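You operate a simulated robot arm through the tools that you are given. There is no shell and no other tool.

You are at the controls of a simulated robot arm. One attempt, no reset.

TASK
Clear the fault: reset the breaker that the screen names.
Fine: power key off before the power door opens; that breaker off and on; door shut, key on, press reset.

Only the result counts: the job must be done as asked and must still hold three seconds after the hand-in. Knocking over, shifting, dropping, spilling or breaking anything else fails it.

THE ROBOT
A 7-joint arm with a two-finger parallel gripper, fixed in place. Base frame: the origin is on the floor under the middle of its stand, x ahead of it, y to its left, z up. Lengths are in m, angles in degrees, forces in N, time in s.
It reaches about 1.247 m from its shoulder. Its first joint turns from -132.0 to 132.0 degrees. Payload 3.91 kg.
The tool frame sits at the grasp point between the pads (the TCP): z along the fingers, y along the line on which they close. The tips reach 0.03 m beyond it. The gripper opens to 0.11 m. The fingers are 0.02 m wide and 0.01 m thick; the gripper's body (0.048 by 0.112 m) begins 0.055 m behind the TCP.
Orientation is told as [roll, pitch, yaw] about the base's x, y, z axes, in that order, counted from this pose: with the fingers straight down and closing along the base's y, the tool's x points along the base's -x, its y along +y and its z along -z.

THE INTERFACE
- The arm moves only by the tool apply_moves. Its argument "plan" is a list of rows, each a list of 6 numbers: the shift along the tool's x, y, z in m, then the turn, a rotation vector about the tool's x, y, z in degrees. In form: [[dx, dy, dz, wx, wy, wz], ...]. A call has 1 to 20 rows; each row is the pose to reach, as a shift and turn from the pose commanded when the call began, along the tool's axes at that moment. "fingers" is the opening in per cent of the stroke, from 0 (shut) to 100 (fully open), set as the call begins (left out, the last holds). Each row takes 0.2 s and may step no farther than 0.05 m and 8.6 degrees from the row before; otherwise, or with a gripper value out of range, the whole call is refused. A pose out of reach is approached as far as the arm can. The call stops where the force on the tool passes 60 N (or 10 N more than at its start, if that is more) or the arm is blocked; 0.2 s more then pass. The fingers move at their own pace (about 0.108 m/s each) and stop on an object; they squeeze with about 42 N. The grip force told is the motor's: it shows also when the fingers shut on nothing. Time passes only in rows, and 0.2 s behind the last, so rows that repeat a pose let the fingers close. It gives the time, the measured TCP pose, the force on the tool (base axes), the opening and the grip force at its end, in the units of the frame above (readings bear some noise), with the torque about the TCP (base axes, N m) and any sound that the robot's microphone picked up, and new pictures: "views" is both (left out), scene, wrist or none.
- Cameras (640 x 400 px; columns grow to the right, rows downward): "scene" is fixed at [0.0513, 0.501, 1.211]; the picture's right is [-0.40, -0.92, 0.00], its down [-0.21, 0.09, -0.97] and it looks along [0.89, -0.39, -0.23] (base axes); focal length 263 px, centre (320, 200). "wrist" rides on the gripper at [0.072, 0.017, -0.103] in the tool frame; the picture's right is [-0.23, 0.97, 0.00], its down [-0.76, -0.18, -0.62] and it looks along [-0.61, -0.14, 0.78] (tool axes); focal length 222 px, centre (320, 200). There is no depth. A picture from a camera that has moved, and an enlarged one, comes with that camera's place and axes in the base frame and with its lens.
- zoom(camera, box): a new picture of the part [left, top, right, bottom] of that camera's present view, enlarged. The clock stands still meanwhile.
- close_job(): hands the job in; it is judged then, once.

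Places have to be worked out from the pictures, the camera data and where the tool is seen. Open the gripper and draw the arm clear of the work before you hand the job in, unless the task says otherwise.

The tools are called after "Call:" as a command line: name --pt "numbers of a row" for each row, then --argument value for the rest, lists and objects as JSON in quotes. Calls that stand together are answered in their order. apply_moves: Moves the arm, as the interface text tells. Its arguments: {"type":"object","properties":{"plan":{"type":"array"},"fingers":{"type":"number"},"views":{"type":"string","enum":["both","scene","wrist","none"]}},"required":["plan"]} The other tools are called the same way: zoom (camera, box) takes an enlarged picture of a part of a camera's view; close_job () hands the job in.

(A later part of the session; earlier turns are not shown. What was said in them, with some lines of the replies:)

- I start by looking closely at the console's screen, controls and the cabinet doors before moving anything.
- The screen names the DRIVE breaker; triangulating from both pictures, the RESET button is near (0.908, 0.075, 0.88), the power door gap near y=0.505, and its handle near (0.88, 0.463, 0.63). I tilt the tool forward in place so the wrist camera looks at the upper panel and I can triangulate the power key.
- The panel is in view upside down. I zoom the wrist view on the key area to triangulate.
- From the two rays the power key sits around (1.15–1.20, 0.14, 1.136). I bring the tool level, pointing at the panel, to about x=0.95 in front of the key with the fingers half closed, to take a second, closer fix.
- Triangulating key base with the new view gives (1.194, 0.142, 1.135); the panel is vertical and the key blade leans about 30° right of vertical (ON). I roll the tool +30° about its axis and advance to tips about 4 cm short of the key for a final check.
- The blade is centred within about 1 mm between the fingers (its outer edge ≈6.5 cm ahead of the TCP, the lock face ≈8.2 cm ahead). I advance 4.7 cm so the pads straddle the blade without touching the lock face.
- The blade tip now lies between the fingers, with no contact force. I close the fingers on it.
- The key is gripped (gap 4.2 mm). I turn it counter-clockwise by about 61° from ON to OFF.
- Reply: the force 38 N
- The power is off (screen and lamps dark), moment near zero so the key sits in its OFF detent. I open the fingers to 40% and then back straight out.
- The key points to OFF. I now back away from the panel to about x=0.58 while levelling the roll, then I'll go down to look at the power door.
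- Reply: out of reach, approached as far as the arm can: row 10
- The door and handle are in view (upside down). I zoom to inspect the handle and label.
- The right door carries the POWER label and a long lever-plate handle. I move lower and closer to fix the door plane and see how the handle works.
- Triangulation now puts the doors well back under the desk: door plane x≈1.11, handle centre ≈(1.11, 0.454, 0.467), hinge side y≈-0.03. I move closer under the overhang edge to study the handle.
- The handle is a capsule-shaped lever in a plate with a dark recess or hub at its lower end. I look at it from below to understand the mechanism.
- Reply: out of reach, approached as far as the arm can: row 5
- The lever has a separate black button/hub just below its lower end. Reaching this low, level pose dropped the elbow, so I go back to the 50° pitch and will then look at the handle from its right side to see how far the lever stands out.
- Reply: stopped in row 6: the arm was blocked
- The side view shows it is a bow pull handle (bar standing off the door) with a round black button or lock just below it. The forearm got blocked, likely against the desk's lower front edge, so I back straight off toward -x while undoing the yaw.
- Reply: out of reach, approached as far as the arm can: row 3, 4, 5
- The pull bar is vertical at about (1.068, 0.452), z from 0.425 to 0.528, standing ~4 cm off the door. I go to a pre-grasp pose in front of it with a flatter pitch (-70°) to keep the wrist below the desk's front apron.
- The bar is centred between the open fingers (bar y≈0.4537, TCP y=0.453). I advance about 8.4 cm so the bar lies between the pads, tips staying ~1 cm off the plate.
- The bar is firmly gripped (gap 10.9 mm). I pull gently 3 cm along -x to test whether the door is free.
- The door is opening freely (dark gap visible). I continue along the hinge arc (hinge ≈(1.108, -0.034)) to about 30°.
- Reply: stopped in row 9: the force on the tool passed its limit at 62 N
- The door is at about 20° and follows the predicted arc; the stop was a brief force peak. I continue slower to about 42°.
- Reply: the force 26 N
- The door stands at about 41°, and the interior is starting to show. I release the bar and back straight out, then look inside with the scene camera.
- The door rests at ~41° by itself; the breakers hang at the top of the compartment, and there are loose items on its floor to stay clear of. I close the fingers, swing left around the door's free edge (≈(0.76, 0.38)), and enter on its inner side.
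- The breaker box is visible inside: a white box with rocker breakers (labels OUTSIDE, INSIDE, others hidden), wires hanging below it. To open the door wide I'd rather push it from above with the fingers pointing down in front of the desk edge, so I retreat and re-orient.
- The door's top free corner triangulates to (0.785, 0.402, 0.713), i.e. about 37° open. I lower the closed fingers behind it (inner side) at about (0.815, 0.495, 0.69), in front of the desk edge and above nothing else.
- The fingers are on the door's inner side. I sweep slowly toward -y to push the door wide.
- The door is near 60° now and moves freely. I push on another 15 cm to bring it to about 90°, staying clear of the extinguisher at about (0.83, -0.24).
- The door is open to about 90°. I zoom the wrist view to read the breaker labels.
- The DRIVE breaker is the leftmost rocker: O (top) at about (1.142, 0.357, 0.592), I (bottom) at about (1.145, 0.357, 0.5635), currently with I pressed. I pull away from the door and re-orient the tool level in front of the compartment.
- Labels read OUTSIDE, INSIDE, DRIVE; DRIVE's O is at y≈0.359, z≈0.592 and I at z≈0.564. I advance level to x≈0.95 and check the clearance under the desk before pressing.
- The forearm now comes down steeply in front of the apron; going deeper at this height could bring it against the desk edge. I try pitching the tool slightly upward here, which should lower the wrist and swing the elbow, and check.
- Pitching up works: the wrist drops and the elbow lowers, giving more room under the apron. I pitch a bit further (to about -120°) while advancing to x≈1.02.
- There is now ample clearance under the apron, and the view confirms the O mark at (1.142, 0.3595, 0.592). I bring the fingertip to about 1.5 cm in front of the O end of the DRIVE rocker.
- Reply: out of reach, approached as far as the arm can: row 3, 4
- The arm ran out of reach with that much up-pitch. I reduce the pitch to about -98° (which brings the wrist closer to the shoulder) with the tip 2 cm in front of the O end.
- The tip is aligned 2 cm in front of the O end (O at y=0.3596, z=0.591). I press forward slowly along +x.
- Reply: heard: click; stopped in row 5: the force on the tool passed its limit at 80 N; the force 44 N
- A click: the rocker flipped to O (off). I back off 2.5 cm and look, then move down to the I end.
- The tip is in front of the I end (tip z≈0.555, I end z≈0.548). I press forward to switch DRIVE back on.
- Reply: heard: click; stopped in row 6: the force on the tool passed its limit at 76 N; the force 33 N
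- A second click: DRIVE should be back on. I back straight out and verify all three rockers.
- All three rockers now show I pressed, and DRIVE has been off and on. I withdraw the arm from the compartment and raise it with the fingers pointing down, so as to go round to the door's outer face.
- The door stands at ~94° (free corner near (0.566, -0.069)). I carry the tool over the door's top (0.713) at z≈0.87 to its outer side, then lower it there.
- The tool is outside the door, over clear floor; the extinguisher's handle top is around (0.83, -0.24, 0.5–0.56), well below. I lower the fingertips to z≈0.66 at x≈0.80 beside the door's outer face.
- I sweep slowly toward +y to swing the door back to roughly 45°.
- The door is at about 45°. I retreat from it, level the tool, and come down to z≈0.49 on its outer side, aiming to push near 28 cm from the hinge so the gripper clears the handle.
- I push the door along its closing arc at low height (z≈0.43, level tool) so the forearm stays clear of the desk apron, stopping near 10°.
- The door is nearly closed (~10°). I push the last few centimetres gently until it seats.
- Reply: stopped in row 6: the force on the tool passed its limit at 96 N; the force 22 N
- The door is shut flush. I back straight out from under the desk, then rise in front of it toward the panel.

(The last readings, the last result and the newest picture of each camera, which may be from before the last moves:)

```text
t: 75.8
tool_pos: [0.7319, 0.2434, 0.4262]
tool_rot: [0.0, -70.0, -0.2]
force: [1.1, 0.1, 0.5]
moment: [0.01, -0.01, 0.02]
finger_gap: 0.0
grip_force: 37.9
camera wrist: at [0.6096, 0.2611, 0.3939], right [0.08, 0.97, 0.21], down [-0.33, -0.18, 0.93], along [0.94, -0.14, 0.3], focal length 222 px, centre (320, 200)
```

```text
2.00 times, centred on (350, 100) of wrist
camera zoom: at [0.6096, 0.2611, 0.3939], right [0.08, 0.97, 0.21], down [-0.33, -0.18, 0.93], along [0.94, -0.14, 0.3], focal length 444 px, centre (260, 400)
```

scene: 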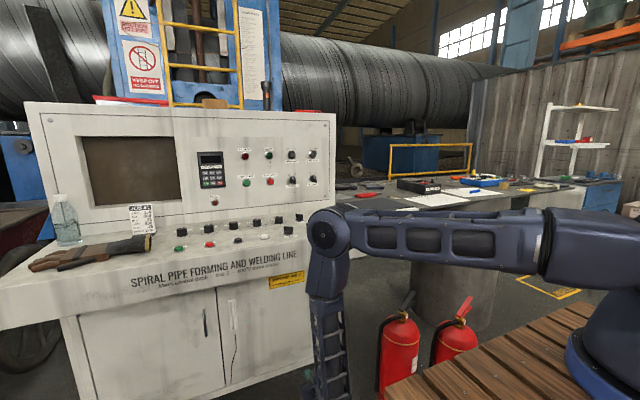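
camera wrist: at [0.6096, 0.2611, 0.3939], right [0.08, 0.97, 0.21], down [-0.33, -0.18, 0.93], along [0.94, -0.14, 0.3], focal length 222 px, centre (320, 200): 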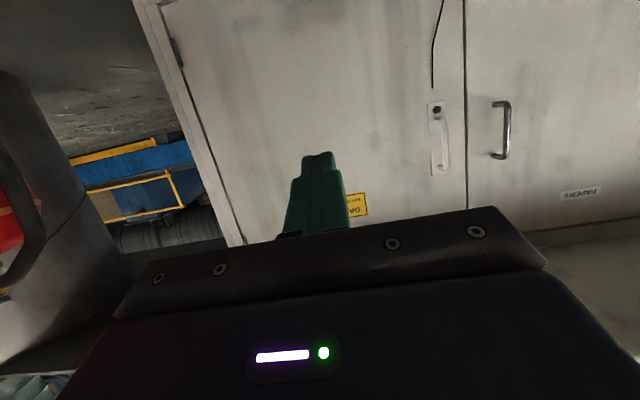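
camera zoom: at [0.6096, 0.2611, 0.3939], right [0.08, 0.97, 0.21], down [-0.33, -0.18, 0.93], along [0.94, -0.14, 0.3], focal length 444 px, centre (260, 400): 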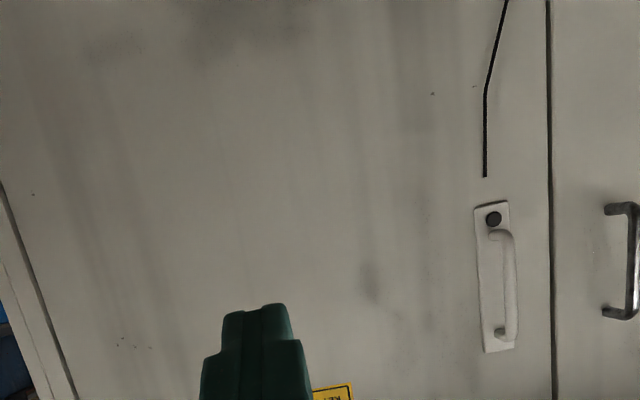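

The door stays shut after release. I rise in front of the desk and go back to the approach pose for the key panel.

Call:
apply_moves --pt "-0.0354 0 -0.0267 0 2.2 0" --pt "-0.0708 0 -0.0534 0 4.4 0" --pt "-0.1062 0 -0.0802 0 6.6 0" --pt "-0.1416 0 -0.1069 0 8.8 0" --pt "-0.1771 0 -0.1336 0 11 0" --pt "-0.2125 0 -0.1603 0 13.2 0" --pt "-0.2479 0 -0.187 0 15.4 0" --pt "-0.2833 0 -0.2138 0 17.6 0" --pt "-0.3187 0 -0.2405 0 19.8 0" --pt "-0.3541 0 -0.2672 0 22 0" --fingers 0 --views "none"

Call:
apply_moves --pt "-0.0334 0 -0.0301 0 0 0" --pt "-0.0669 0 -0.0602 0 0 0" --pt "-0.1003 0 -0.0903 0 0 0" --pt "-0.1338 0 -0.1205 0 0 0" --pt "-0.1672 0 -0.1506 0 0 0" --pt "-0.2006 0 -0.1807 0 0 0" --pt "-0.2341 0 -0.2108 0 0 0" --pt "-0.2675 0 -0.2409 0 0 0" --fingers 40

```text
t: 78.0
tool_pos: [0.6023, 0.2457, 0.8514]
tool_rot: [0.0, -47.9, -0.1]
force: [0.3, -0.1, -0.6]
moment: [-0.02, 0.01, 0.03]
finger_gap: 0.0003
grip_force: 37.2
```

```text
t: 79.8
tool_pos: [0.6048, 0.2472, 1.2101]
tool_rot: [-0.1, -48.0, 0.0]
force: [0.4, -0.4, 0.4]
moment: [-0.03, -0.02, -0.01]
finger_gap: 0.044
grip_force: 0.1
camera wrist: at [0.4795, 0.2631, 1.2265], right [0.15, 0.97, 0.17], down [0.05, -0.18, 0.98], along [0.99, -0.14, -0.07], focal length 222 px, centre (320, 200)
```

scene: 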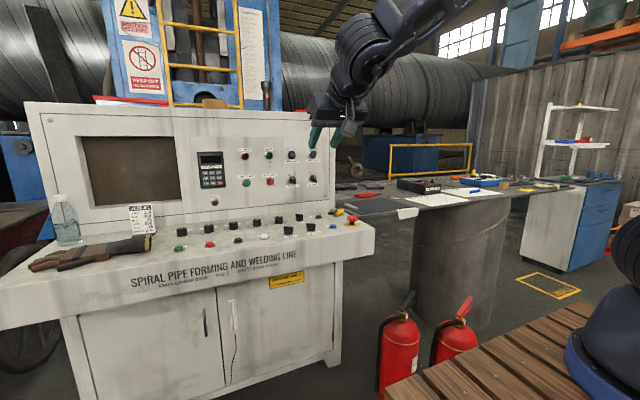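
wrist: 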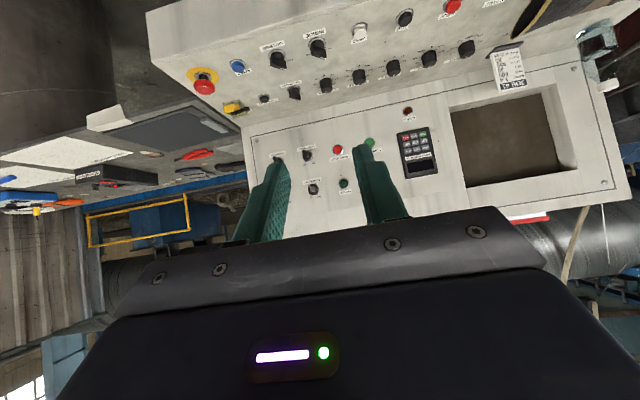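

I move level to in front of the power key at x≈0.95.

Call:
apply_moves --pt "-0.0195 -0.0117 0.034 0 -4.67 0" --pt "-0.039 -0.0234 0.0679 0 -9.33 0" --pt "-0.0585 -0.0351 0.1019 0 -14 0" --pt "-0.078 -0.0468 0.1358 0 -18.67 0" --pt "-0.0974 -0.0584 0.1698 0 -23.33 0" --pt "-0.1169 -0.0701 0.2037 0 -28 0" --pt "-0.1364 -0.0818 0.2377 0 -32.67 0" --pt "-0.1559 -0.0935 0.2716 0 -37.33 0" --pt "-0.1754 -0.1052 0.3056 0 -42 0" --fingers 40

Call:
zoom --camera "wrist" --box '[240, 40, 400, 140]'

```text
t: 81.8
tool_pos: [0.9461, 0.1413, 1.1375]
tool_rot: [153.6, -90.0, -153.7]
force: [-0.6, -0.6, 1.5]
moment: [0.01, 0.05, -0.01]
finger_gap: 0.0437
grip_force: 0.0
camera wrist: at [0.8431, 0.1573, 1.0646], right [0.0, 0.97, 0.23], down [-0.62, -0.18, 0.76], along [0.78, -0.14, 0.61], focal length 222 px, centre (320, 200)
```

scene: 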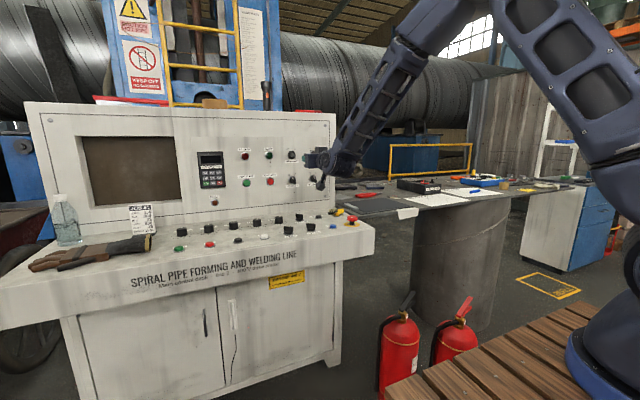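
wrist: 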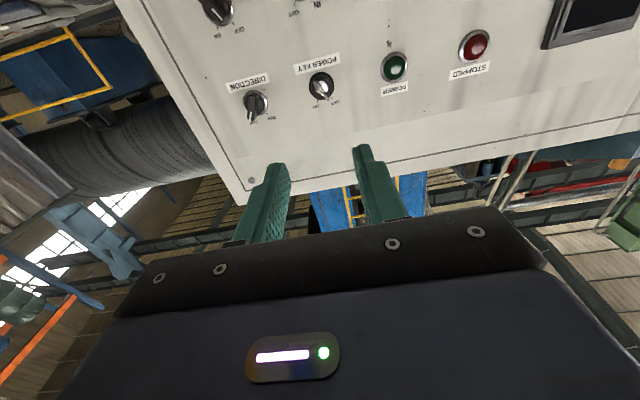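

```text
4.00 times, centred on (320, 90) of wrist
camera zoom: at [0.8431, 0.1573, 1.0646], right [0.0, 0.97, 0.23], down [-0.62, -0.18, 0.76], along [0.78, -0.14, 0.61], focal length 888 px, centre (320, 640)
```

zoom: 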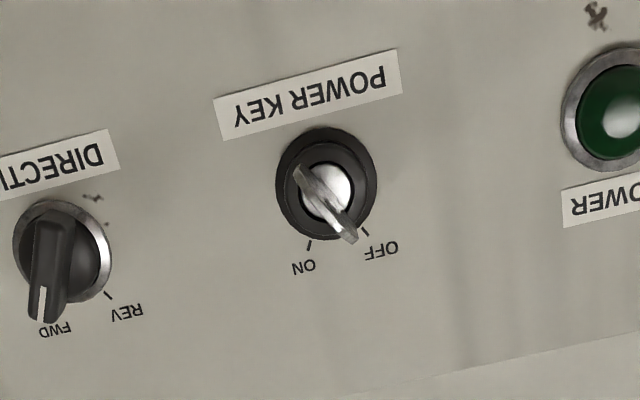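

The key shows OFF. I roll the tool -30° to match the blade and advance to about 4 cm short of it.

Call:
apply_moves --pt "0 0 0.03 0 0 -7.5" --pt "0 0 0.06 0 0 -15" --pt "0 0 0.09 0 0 -22.5" --pt "0 0 0.12 0 0 -30" --pt "0 0 0.15 0 0 -30" --pt "0 0 0.15 0 0 -30" --fingers 40 --views "wrist"

Call:
zoom --camera "wrist" --box '[240, 80, 400, 180]'

```text
t: 83.2
tool_pos: [1.0983, 0.1387, 1.1354]
tool_rot: [-89.9, -60.0, 89.8]
force: [0.6, 0.3, 0.1]
moment: [-0.02, 0.0, 0.01]
finger_gap: 0.0444
grip_force: 0.0
camera wrist: at [0.9939, 0.1169, 1.0651], right [0.0, 0.96, -0.29], down [-0.62, 0.23, 0.75], along [0.78, 0.18, 0.6], focal length 222 px, centre (320, 200)
```

wrist: 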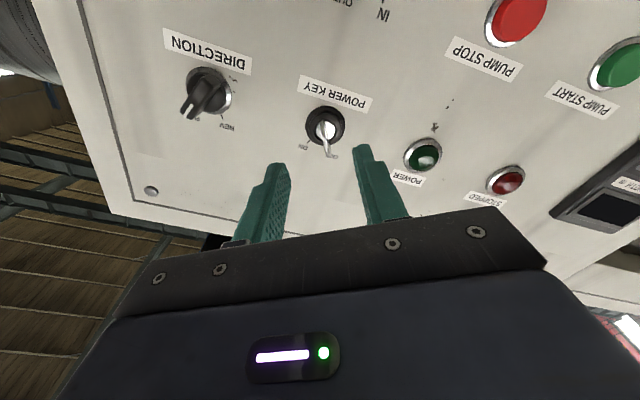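

```text
4.00 times, centred on (320, 130) of wrist
camera zoom: at [0.9939, 0.1169, 1.0651], right [0.0, 0.96, -0.29], down [-0.62, 0.23, 0.75], along [0.78, 0.18, 0.6], focal length 888 px, centre (320, 480)
```

zoom: 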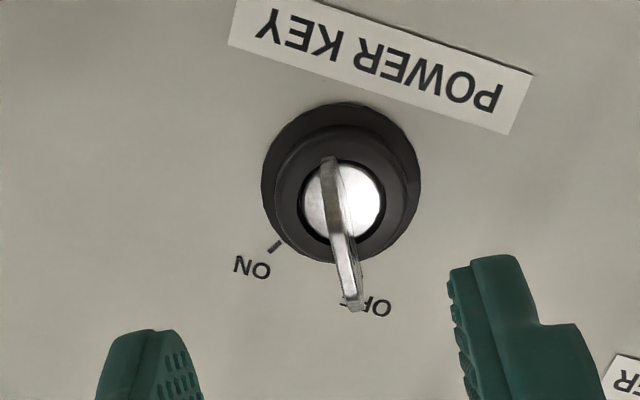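

The key blade sits 4 mm to the +y side of the tool's centre line. I correct by 4.3 mm while advancing 4.7 cm.

Call:
apply_moves --pt "0 0.0043 0.01 0 0 0" --pt "0 0.0043 0.03 0 0 0" --pt "0 0.0043 0.047 0 0 0" --pt "0 0.0043 0.047 0 0 0" --fingers 40 --views "wrist"

Call:
zoom --camera "wrist" --box '[240, 100, 400, 220]'

```text
t: 84.2
tool_pos: [1.1441, 0.1407, 1.134]
tool_rot: [-89.9, -60.1, 89.8]
force: [0.5, -0.2, -0.7]
moment: [0.02, 0.0, 0.0]
finger_gap: 0.0441
grip_force: 0.2
camera wrist: at [1.0406, 0.1192, 1.0628], right [0.0, 0.96, -0.29], down [-0.62, 0.23, 0.75], along [0.78, 0.18, 0.6], focal length 222 px, centre (320, 200)
```

wrist: 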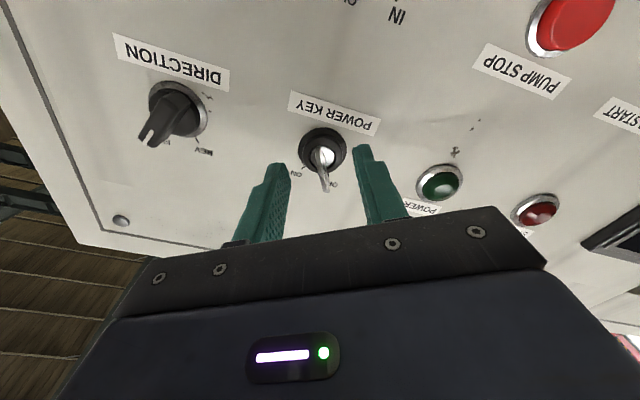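

```text
3.33 times, centred on (320, 160) of wrist
camera zoom: at [1.0406, 0.1192, 1.0628], right [0.0, 0.96, -0.29], down [-0.62, 0.23, 0.75], along [0.78, 0.18, 0.6], focal length 740 px, centre (320, 333)
```

zoom: 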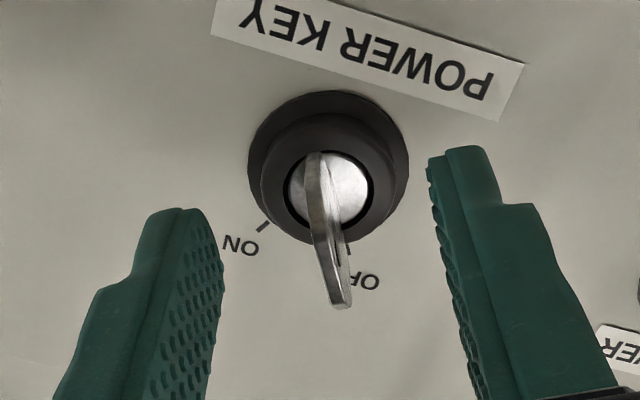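

Centred within about 1.5 mm. I grip the blade, then turn it clockwise back to ON.

Call:
apply_moves --pt "0 0.001 0 0 0 0" --pt "0 0.001 0 0 0 0" --pt "0 0.001 0 0 0 0" --fingers 0 --views "wrist"

```text
t: 85.0
tool_pos: [1.1444, 0.1416, 1.1328]
tool_rot: [-90.0, -60.0, 89.7]
force: [-2.2, -4.2, 0.9]
moment: [0.05, 0.11, 0.22]
finger_gap: 0.004
grip_force: 44.2
camera wrist: at [1.0407, 0.1206, 1.0624], right [0.0, 0.96, -0.29], down [-0.62, 0.23, 0.75], along [0.78, 0.18, 0.6], focal length 222 px, centre (320, 200)
```

wrist: 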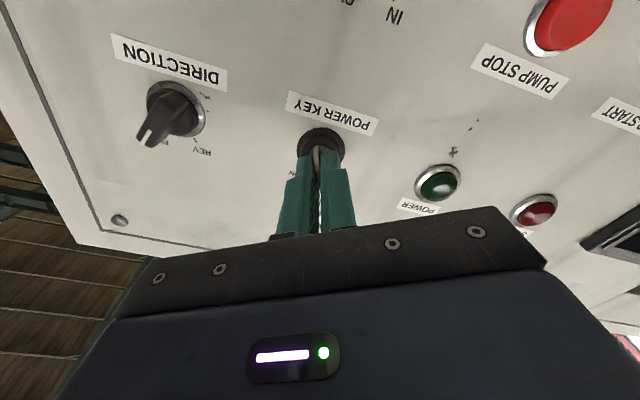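

Call:
apply_moves --pt "0 0 0 0 0 6" --pt "0 0 0 0 0 12" --pt "0 0 0 0 0 18" --pt "0 0 0 0 0 24" --pt "0 0 0 0 0 30" --pt "0 0 0 0 0 36" --pt "0 0 0 0 0 42" --pt "0 0 0 0 0 48" --pt "0 0 0 0 0 54" --pt "0 0 0 0 0 60" --pt "0 0 0 0 0 62" --fingers 0

Call:
zoom --camera "scene" --box '[70, 120, 330, 230]'

```text
t: 87.4
tool_pos: [1.1441, 0.1443, 1.1338]
tool_rot: [89.9, -58.0, -90.1]
force: [-1.1, 0.7, -6.6]
moment: [-0.9, -0.2, 0.02]
finger_gap: 0.0041
grip_force: 44.3
camera wrist: at [1.0409, 0.1969, 1.0813], right [0.0, 0.7, 0.71], down [-0.62, -0.55, 0.55], along [0.78, -0.44, 0.44], focal length 222 px, centre (320, 200)
```

scene: 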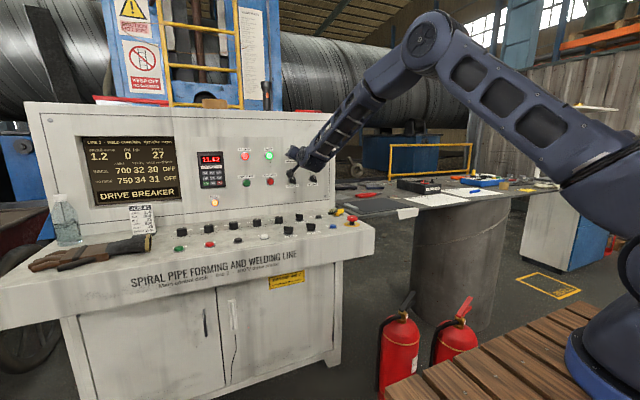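
wrist: 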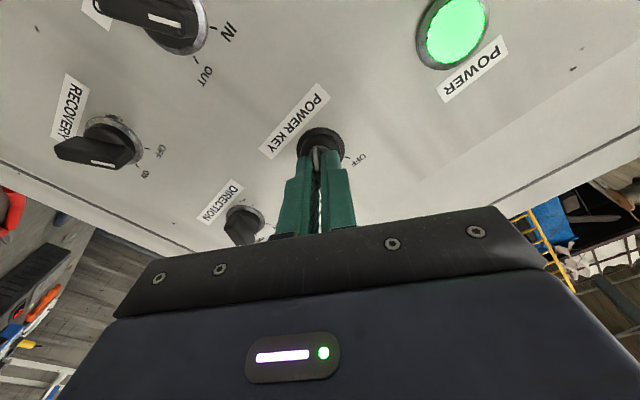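

```text
2.46 times, centred on (200, 175) of scene
camera zoom: at [0.0513, 0.501, 1.211], right [-0.4, -0.92, 0.0], down [-0.21, 0.09, -0.97], along [0.89, -0.39, -0.23], focal length 647 px, centre (615, 262)
```

zoom: 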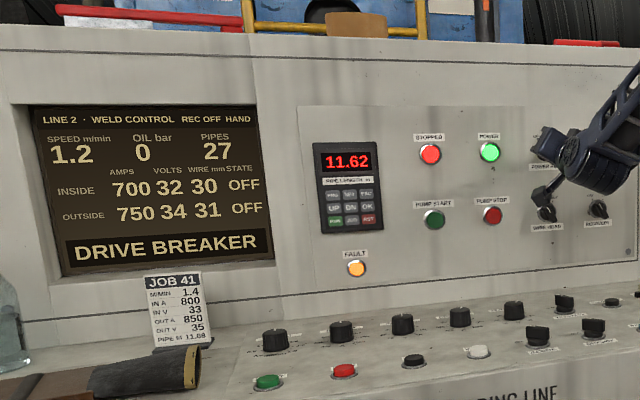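

Power is back on; the fault message remains until RESET. I open the fingers, back out, and level the roll.

Call:
apply_moves --pt "0 0 0 0 0 0" --pt "0 0 0 0 0 0" --pt "0 0 -0.02 0 0 0" --pt "0 0 -0.06 0 0 0" --pt "0 0 -0.1 0 0 0" --pt "0 0 -0.14 0 0 -8" --pt "0 0 -0.18 0 0 -16" --pt "0 0 -0.22 0 0 -24" --pt "0 0 -0.25 0 0 -32" --fingers 40

Call:
zoom --camera "wrist" --box '[240, 40, 400, 140]'

```text
t: 89.4
tool_pos: [0.8953, 0.145, 1.1328]
tool_rot: [-68.5, -89.9, 68.3]
force: [0.3, 0.2, -0.9]
moment: [0.01, -0.03, 0.01]
finger_gap: 0.0443
grip_force: 0.1
camera wrist: at [0.7907, 0.1623, 1.0609], right [0.0, 0.97, 0.23], down [-0.62, -0.17, 0.76], along [0.78, -0.14, 0.61], focal length 222 px, centre (320, 200)
```

scene: 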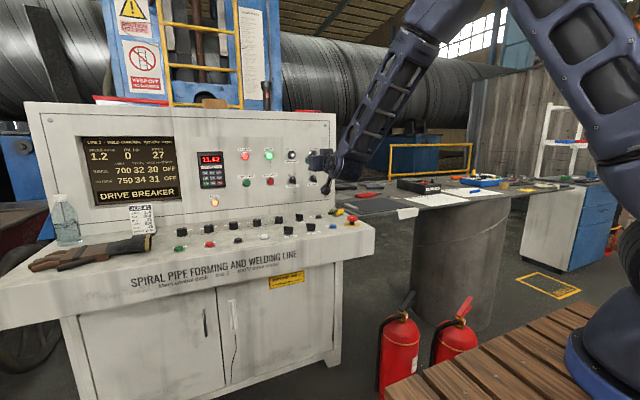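
wrist: 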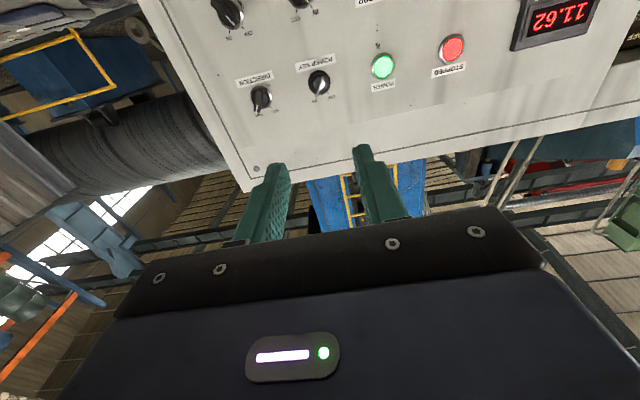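

```text
4.00 times, centred on (320, 90) of wrist
camera zoom: at [0.7907, 0.1623, 1.0609], right [0.0, 0.97, 0.23], down [-0.62, -0.17, 0.76], along [0.78, -0.14, 0.61], focal length 888 px, centre (320, 640)
```

zoom: 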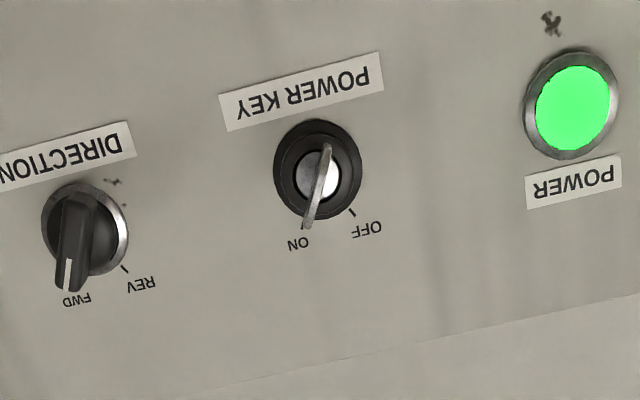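

The key is firmly at ON. I now rotate the tool to point straight down and move above the RESET button, with fingers closing.

Call:
apply_moves --pt "0.0009 -0.0059 -0.0032 0 8.2 0" --pt "0.0018 -0.0118 -0.0064 0 16.4 0" --pt "0.0027 -0.0177 -0.0095 0 24.6 0" --pt "0.0036 -0.0236 -0.0127 0 32.7 0" --pt "0.0045 -0.0295 -0.0159 0 40.9 0" --pt "0.0055 -0.0355 -0.0191 0 49.1 0" --pt "0.0064 -0.0414 -0.0223 0 57.3 0" --pt "0.0073 -0.0473 -0.0255 0 65.5 0" --pt "0.0082 -0.0532 -0.0286 0 73.6 0" --pt "0.0091 -0.0591 -0.0318 0 81.8 0" --pt "0.01 -0.065 -0.035 0 90 0" --fingers 0

Call:
zoom --camera "wrist" --box '[200, 60, 440, 210]'

```text
t: 91.8
tool_pos: [0.8589, 0.0817, 1.1252]
tool_rot: [0.2, 0.2, -0.2]
force: [-0.3, 0.0, 1.4]
moment: [-0.03, -0.08, 0.02]
finger_gap: 0.0
grip_force: 37.5
camera wrist: at [0.786, 0.0972, 1.229], right [0.23, 0.97, 0.0], down [0.76, -0.18, 0.62], along [0.61, -0.14, -0.78], focal length 222 px, centre (320, 200)
```

scene: 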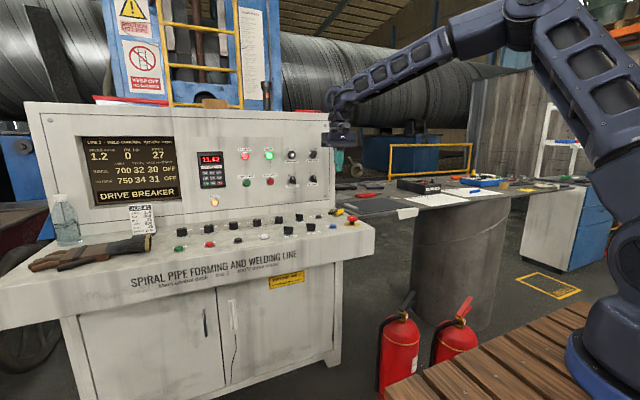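
wrist: 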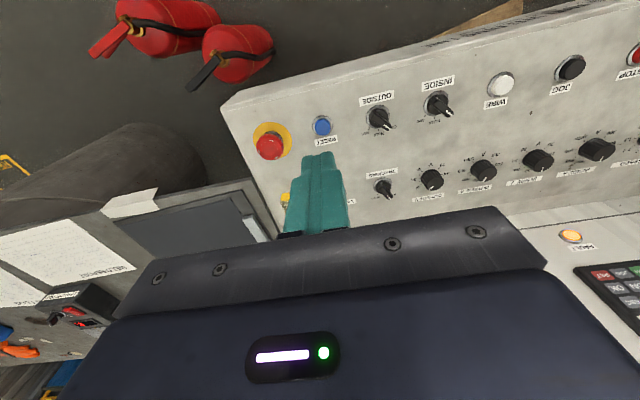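

```text
2.67 times, centred on (320, 135) of wrist
camera zoom: at [0.786, 0.0972, 1.229], right [0.23, 0.97, 0.0], down [0.76, -0.18, 0.62], along [0.61, -0.14, -0.78], focal length 592 px, centre (320, 373)
```

zoom: 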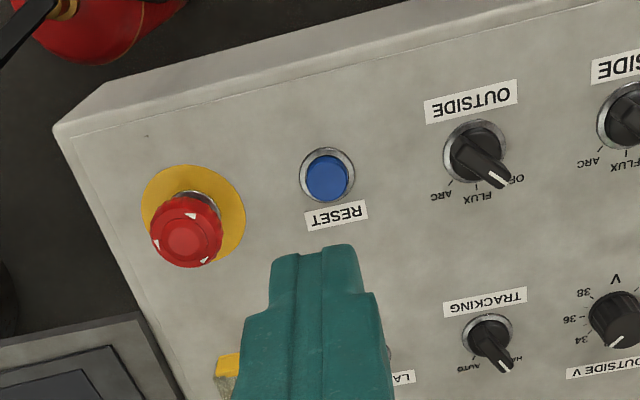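

RESET is seen at about (0.911, 0.073, 0.882), clear of the E-stop. I move over it and descend to about 5 cm above for a final check.

Call:
apply_moves --pt "-0.026 -0.0044 0.02 0 0 0" --pt "-0.0521 -0.0087 0.04 0 0 0" --pt "-0.0521 -0.0087 0.08 0 0 0" --pt "-0.0521 -0.0087 0.12 0 0 0" --pt "-0.0521 -0.0087 0.16 0 0 0" --pt "-0.0521 -0.0087 0.16 0 0 0" --fingers 0

Call:
zoom --camera "wrist" --box '[240, 80, 400, 180]'

Call:
zoom --camera "scene" --box '[280, 180, 380, 250]'

```text
t: 93.2
tool_pos: [0.9111, 0.0706, 0.9625]
tool_rot: [0.0, 0.0, -0.2]
force: [0.1, -0.3, 0.6]
moment: [0.03, -0.01, -0.01]
finger_gap: 0.0
grip_force: 37.6
camera wrist: at [0.8385, 0.0873, 1.0665], right [0.23, 0.97, 0.0], down [0.76, -0.18, 0.62], along [0.61, -0.14, -0.78], focal length 222 px, centre (320, 200)
```

scene: 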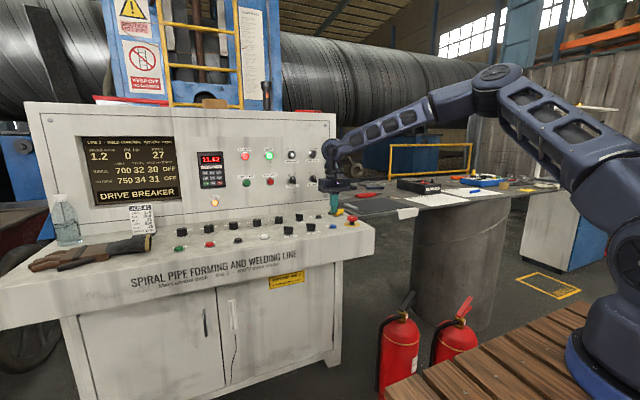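
wrist: 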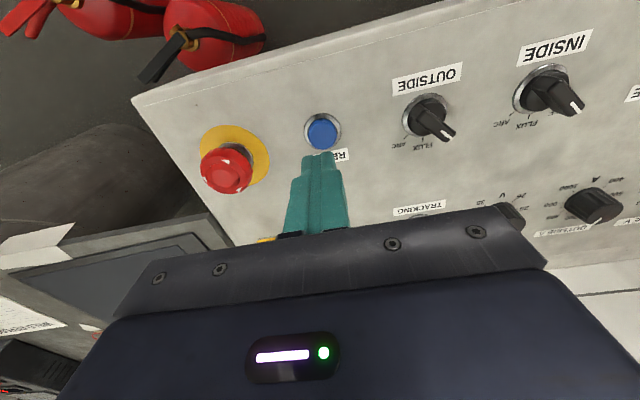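

```text
4.00 times, centred on (320, 130) of wrist
camera zoom: at [0.8385, 0.0873, 1.0665], right [0.23, 0.97, 0.0], down [0.76, -0.18, 0.62], along [0.61, -0.14, -0.78], focal length 888 px, centre (320, 480)
```

zoom: 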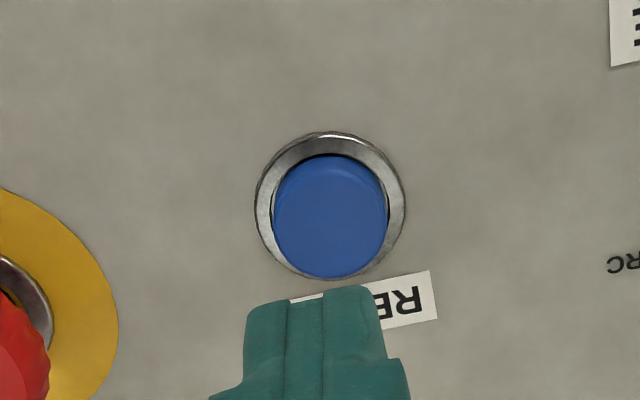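

```text
5.71 times, centred on (330, 215) of scene
camera zoom: at [0.0513, 0.501, 1.211], right [-0.4, -0.92, 0.0], down [-0.21, 0.09, -0.97], along [0.89, -0.39, -0.23], focal length 1502 px, centre (263, 114)
```

zoom: 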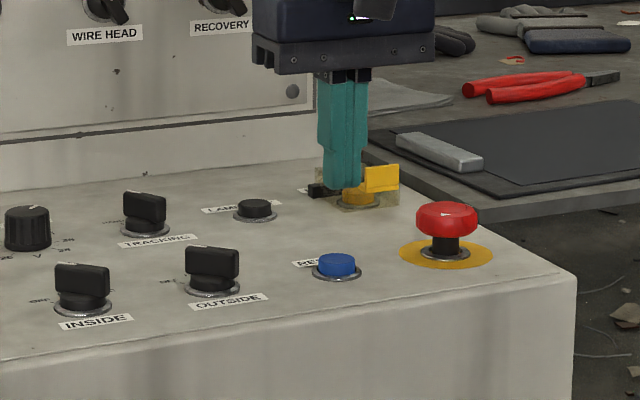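

The button centre is at (0.9134, 0.0721), 2 mm off the tool axis. I correct and press straight down slowly.

Call:
apply_moves --pt "-0.0022 0.0015 0.025 0 0 0" --pt "-0.0022 0.0015 0.04 0 0 0" --pt "-0.0022 0.0015 0.048 0 0 0" --pt "-0.0022 0.0015 0.052 0 0 0" --pt "-0.0022 0.0015 0.056 0 0 0" --pt "-0.0022 0.0015 0.06 0 0 0" --fingers 0

Call:
zoom --camera "scene" --box '[70, 120, 330, 230]'

Call:
zoom --camera "scene" --box '[280, 180, 380, 250]'

```text
t: 94.6
tool_pos: [0.914, 0.0719, 0.9064]
tool_rot: [0.0, -0.1, -0.3]
force: [-4.5, -14.7, 42.9]
moment: [-0.38, 0.16, -0.01]
finger_gap: 0.0
grip_force: 37.7
heard: click
camera wrist: at [0.8406, 0.0891, 1.0099], right [0.23, 0.97, 0.0], down [0.76, -0.18, 0.63], along [0.61, -0.14, -0.78], focal length 222 px, centre (320, 200)
```

scene: 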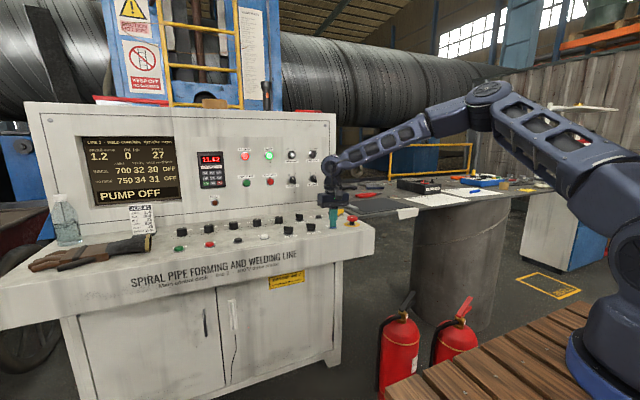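
wrist: 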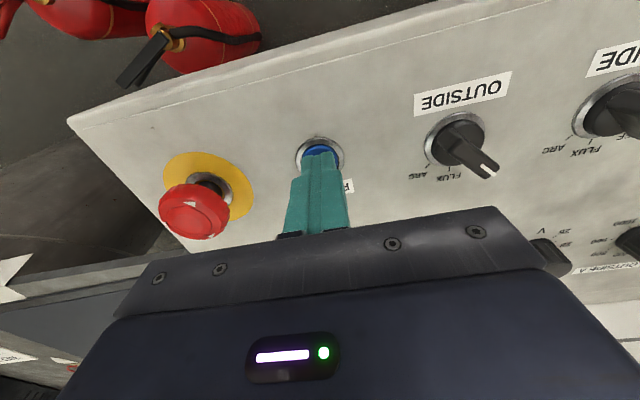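

```text
2.46 times, centred on (200, 175) of scene
camera zoom: at [0.0513, 0.501, 1.211], right [-0.4, -0.92, 0.0], down [-0.21, 0.09, -0.97], along [0.89, -0.39, -0.23], focal length 647 px, centre (615, 262)
```

zoom: 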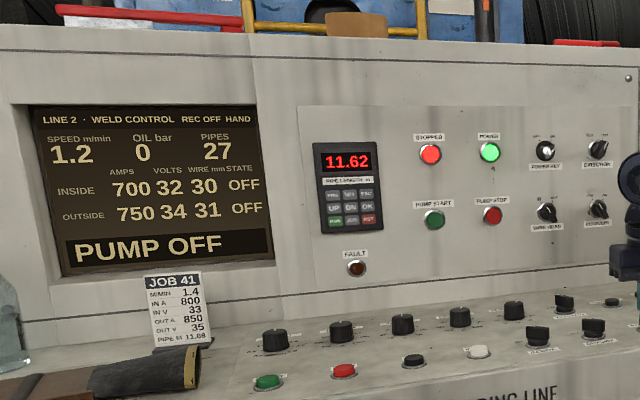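

```text
5.71 times, centred on (330, 215) of scene
camera zoom: at [0.0513, 0.501, 1.211], right [-0.4, -0.92, 0.0], down [-0.21, 0.09, -0.97], along [0.89, -0.39, -0.23], focal length 1502 px, centre (263, 114)
```

zoom: 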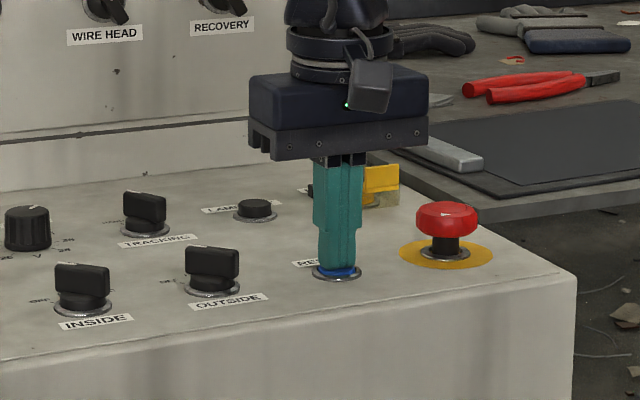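

The click came, the FAULT lamp went out, and the screen now shows only the "PUMP OFF" status. I lift straight up and draw the arm back clear, opening the gripper once away from the desk.

Call:
apply_moves --pt "0 0 -0.02 0 0 0" --pt "0 0 -0.06 0 0 0" --pt "0 0 -0.1 0 0 0" --pt "0 0 -0.14 0 0 0" --pt "0 0 -0.18 0 0 0" --pt "0.02 0.01 -0.22 0 0 0" --pt "0.06 0.02 -0.24 0 0 0" --pt "0.1 0.04 -0.26 0 0 0" --pt "0.14 0.06 -0.28 0 0 0" --pt "0.18 0.08 -0.3 0 0 0" --pt "0.22 0.1 -0.32 0 0 0" --pt "0.26 0.12 -0.34 0 0 0" --pt "0.3 0.14 -0.35 0 0 0" --pt "0.34 0.16 -0.36 0 0 0" --fingers 0 --views "none"

Call:
apply_moves --pt "0 0 0 0 0 0" --pt "0 0 0 0 0 0" --pt "0 0 0 0 0 0" --pt "0 0 0 0 0 0" --pt "0 0 0 0 0 0" --pt "0 0 0 0 0 0" --fingers 100

Call:
zoom --camera "scene" --box '[70, 120, 350, 250]'

Call:
zoom --camera "scene" --box '[60, 240, 360, 400]'

```text
t: 97.6
tool_pos: [0.5723, 0.2355, 1.2648]
tool_rot: [0.0, 0.1, -0.2]
force: [0.0, -0.8, 0.4]
moment: [0.02, 0.08, 0.0]
finger_gap: 0.0
grip_force: 37.7
```

```text
t: 99.0
tool_pos: [0.5736, 0.2341, 1.2655]
tool_rot: [0.0, 0.0, -0.1]
force: [-0.4, -0.2, -1.1]
moment: [0.02, -0.01, 0.0]
finger_gap: 0.1097
grip_force: 0.0
camera wrist: at [0.5, 0.2517, 1.3688], right [0.23, 0.97, 0.0], down [0.76, -0.18, 0.62], along [0.61, -0.14, -0.78], focal length 222 px, centre (320, 200)
```

scene: 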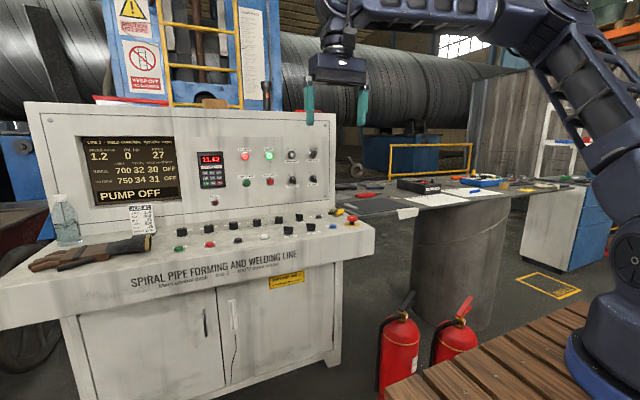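
wrist: 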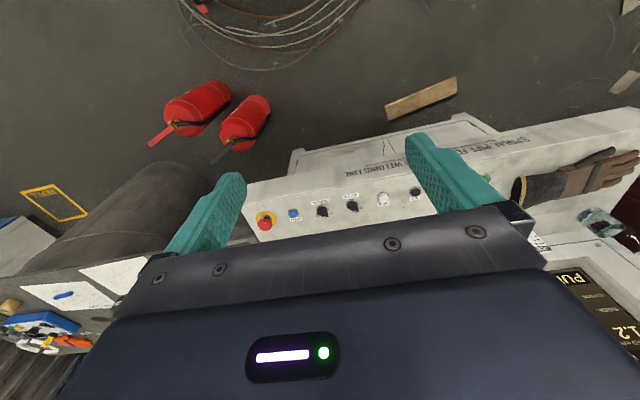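

```text
2.29 times, centred on (210, 185) of scene
camera zoom: at [0.0513, 0.501, 1.211], right [-0.4, -0.92, 0.0], down [-0.21, 0.09, -0.97], along [0.89, -0.39, -0.23], focal length 601 px, centre (571, 234)
```

zoom: 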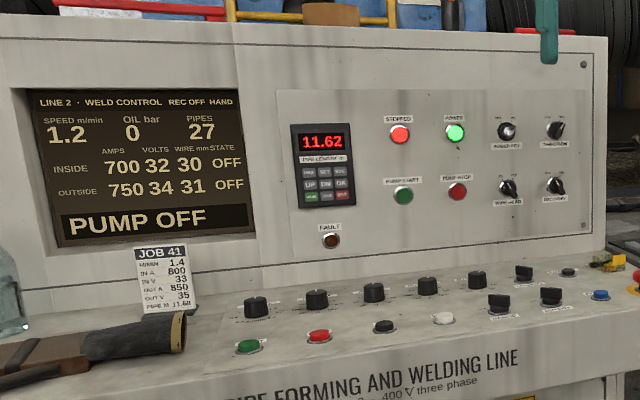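

```text
2.13 times, centred on (210, 320) of scene
camera zoom: at [0.0513, 0.501, 1.211], right [-0.4, -0.92, 0.0], down [-0.21, 0.09, -0.97], along [0.89, -0.39, -0.23], focal length 561 px, centre (555, -56)
```

zoom: 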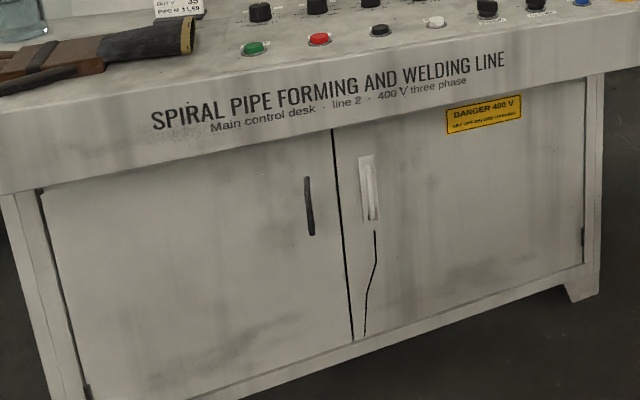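

More than 3 s after the press, the fault lamp is still out and the screen shows no breaker fault. The key is at ON, the power door is flush shut, and the other controls and the extinguishers look as they did at the start. The gripper is open and the arm is clear, so I hand the job in.

Call:
close_job

```text
The job is handed in.
```

The fault is cleared and I've handed the job in. The FAULT lamp went out, and the screen's "DRIVE BREAKER" message changed to "PUMP OFF".

1. **Power key off:** I turned the key to OFF before the power door was opened. The screen and lamps went dark.
2. **Breaker:** Inside the power compartment I switched the DRIVE breaker off and back on, with a click each way. I left OUTSIDE and INSIDE alone.
3. **Door and key:** I closed the power door and turned the key back to ON. In the last picture the door was still shut flush.
4. **Reset:** I pressed RESET and it clicked. When I checked, more than 3 seconds later, the fault had not come back.

While I was looking at the door handle, the forearm was blocked once, probably by the desk's front edge. I backed off straight away. The pictures show no other control changed and nothing moved or knocked over. The arm is clear of the console with the gripper open.

I did not start the pump, since that was not part of the task.
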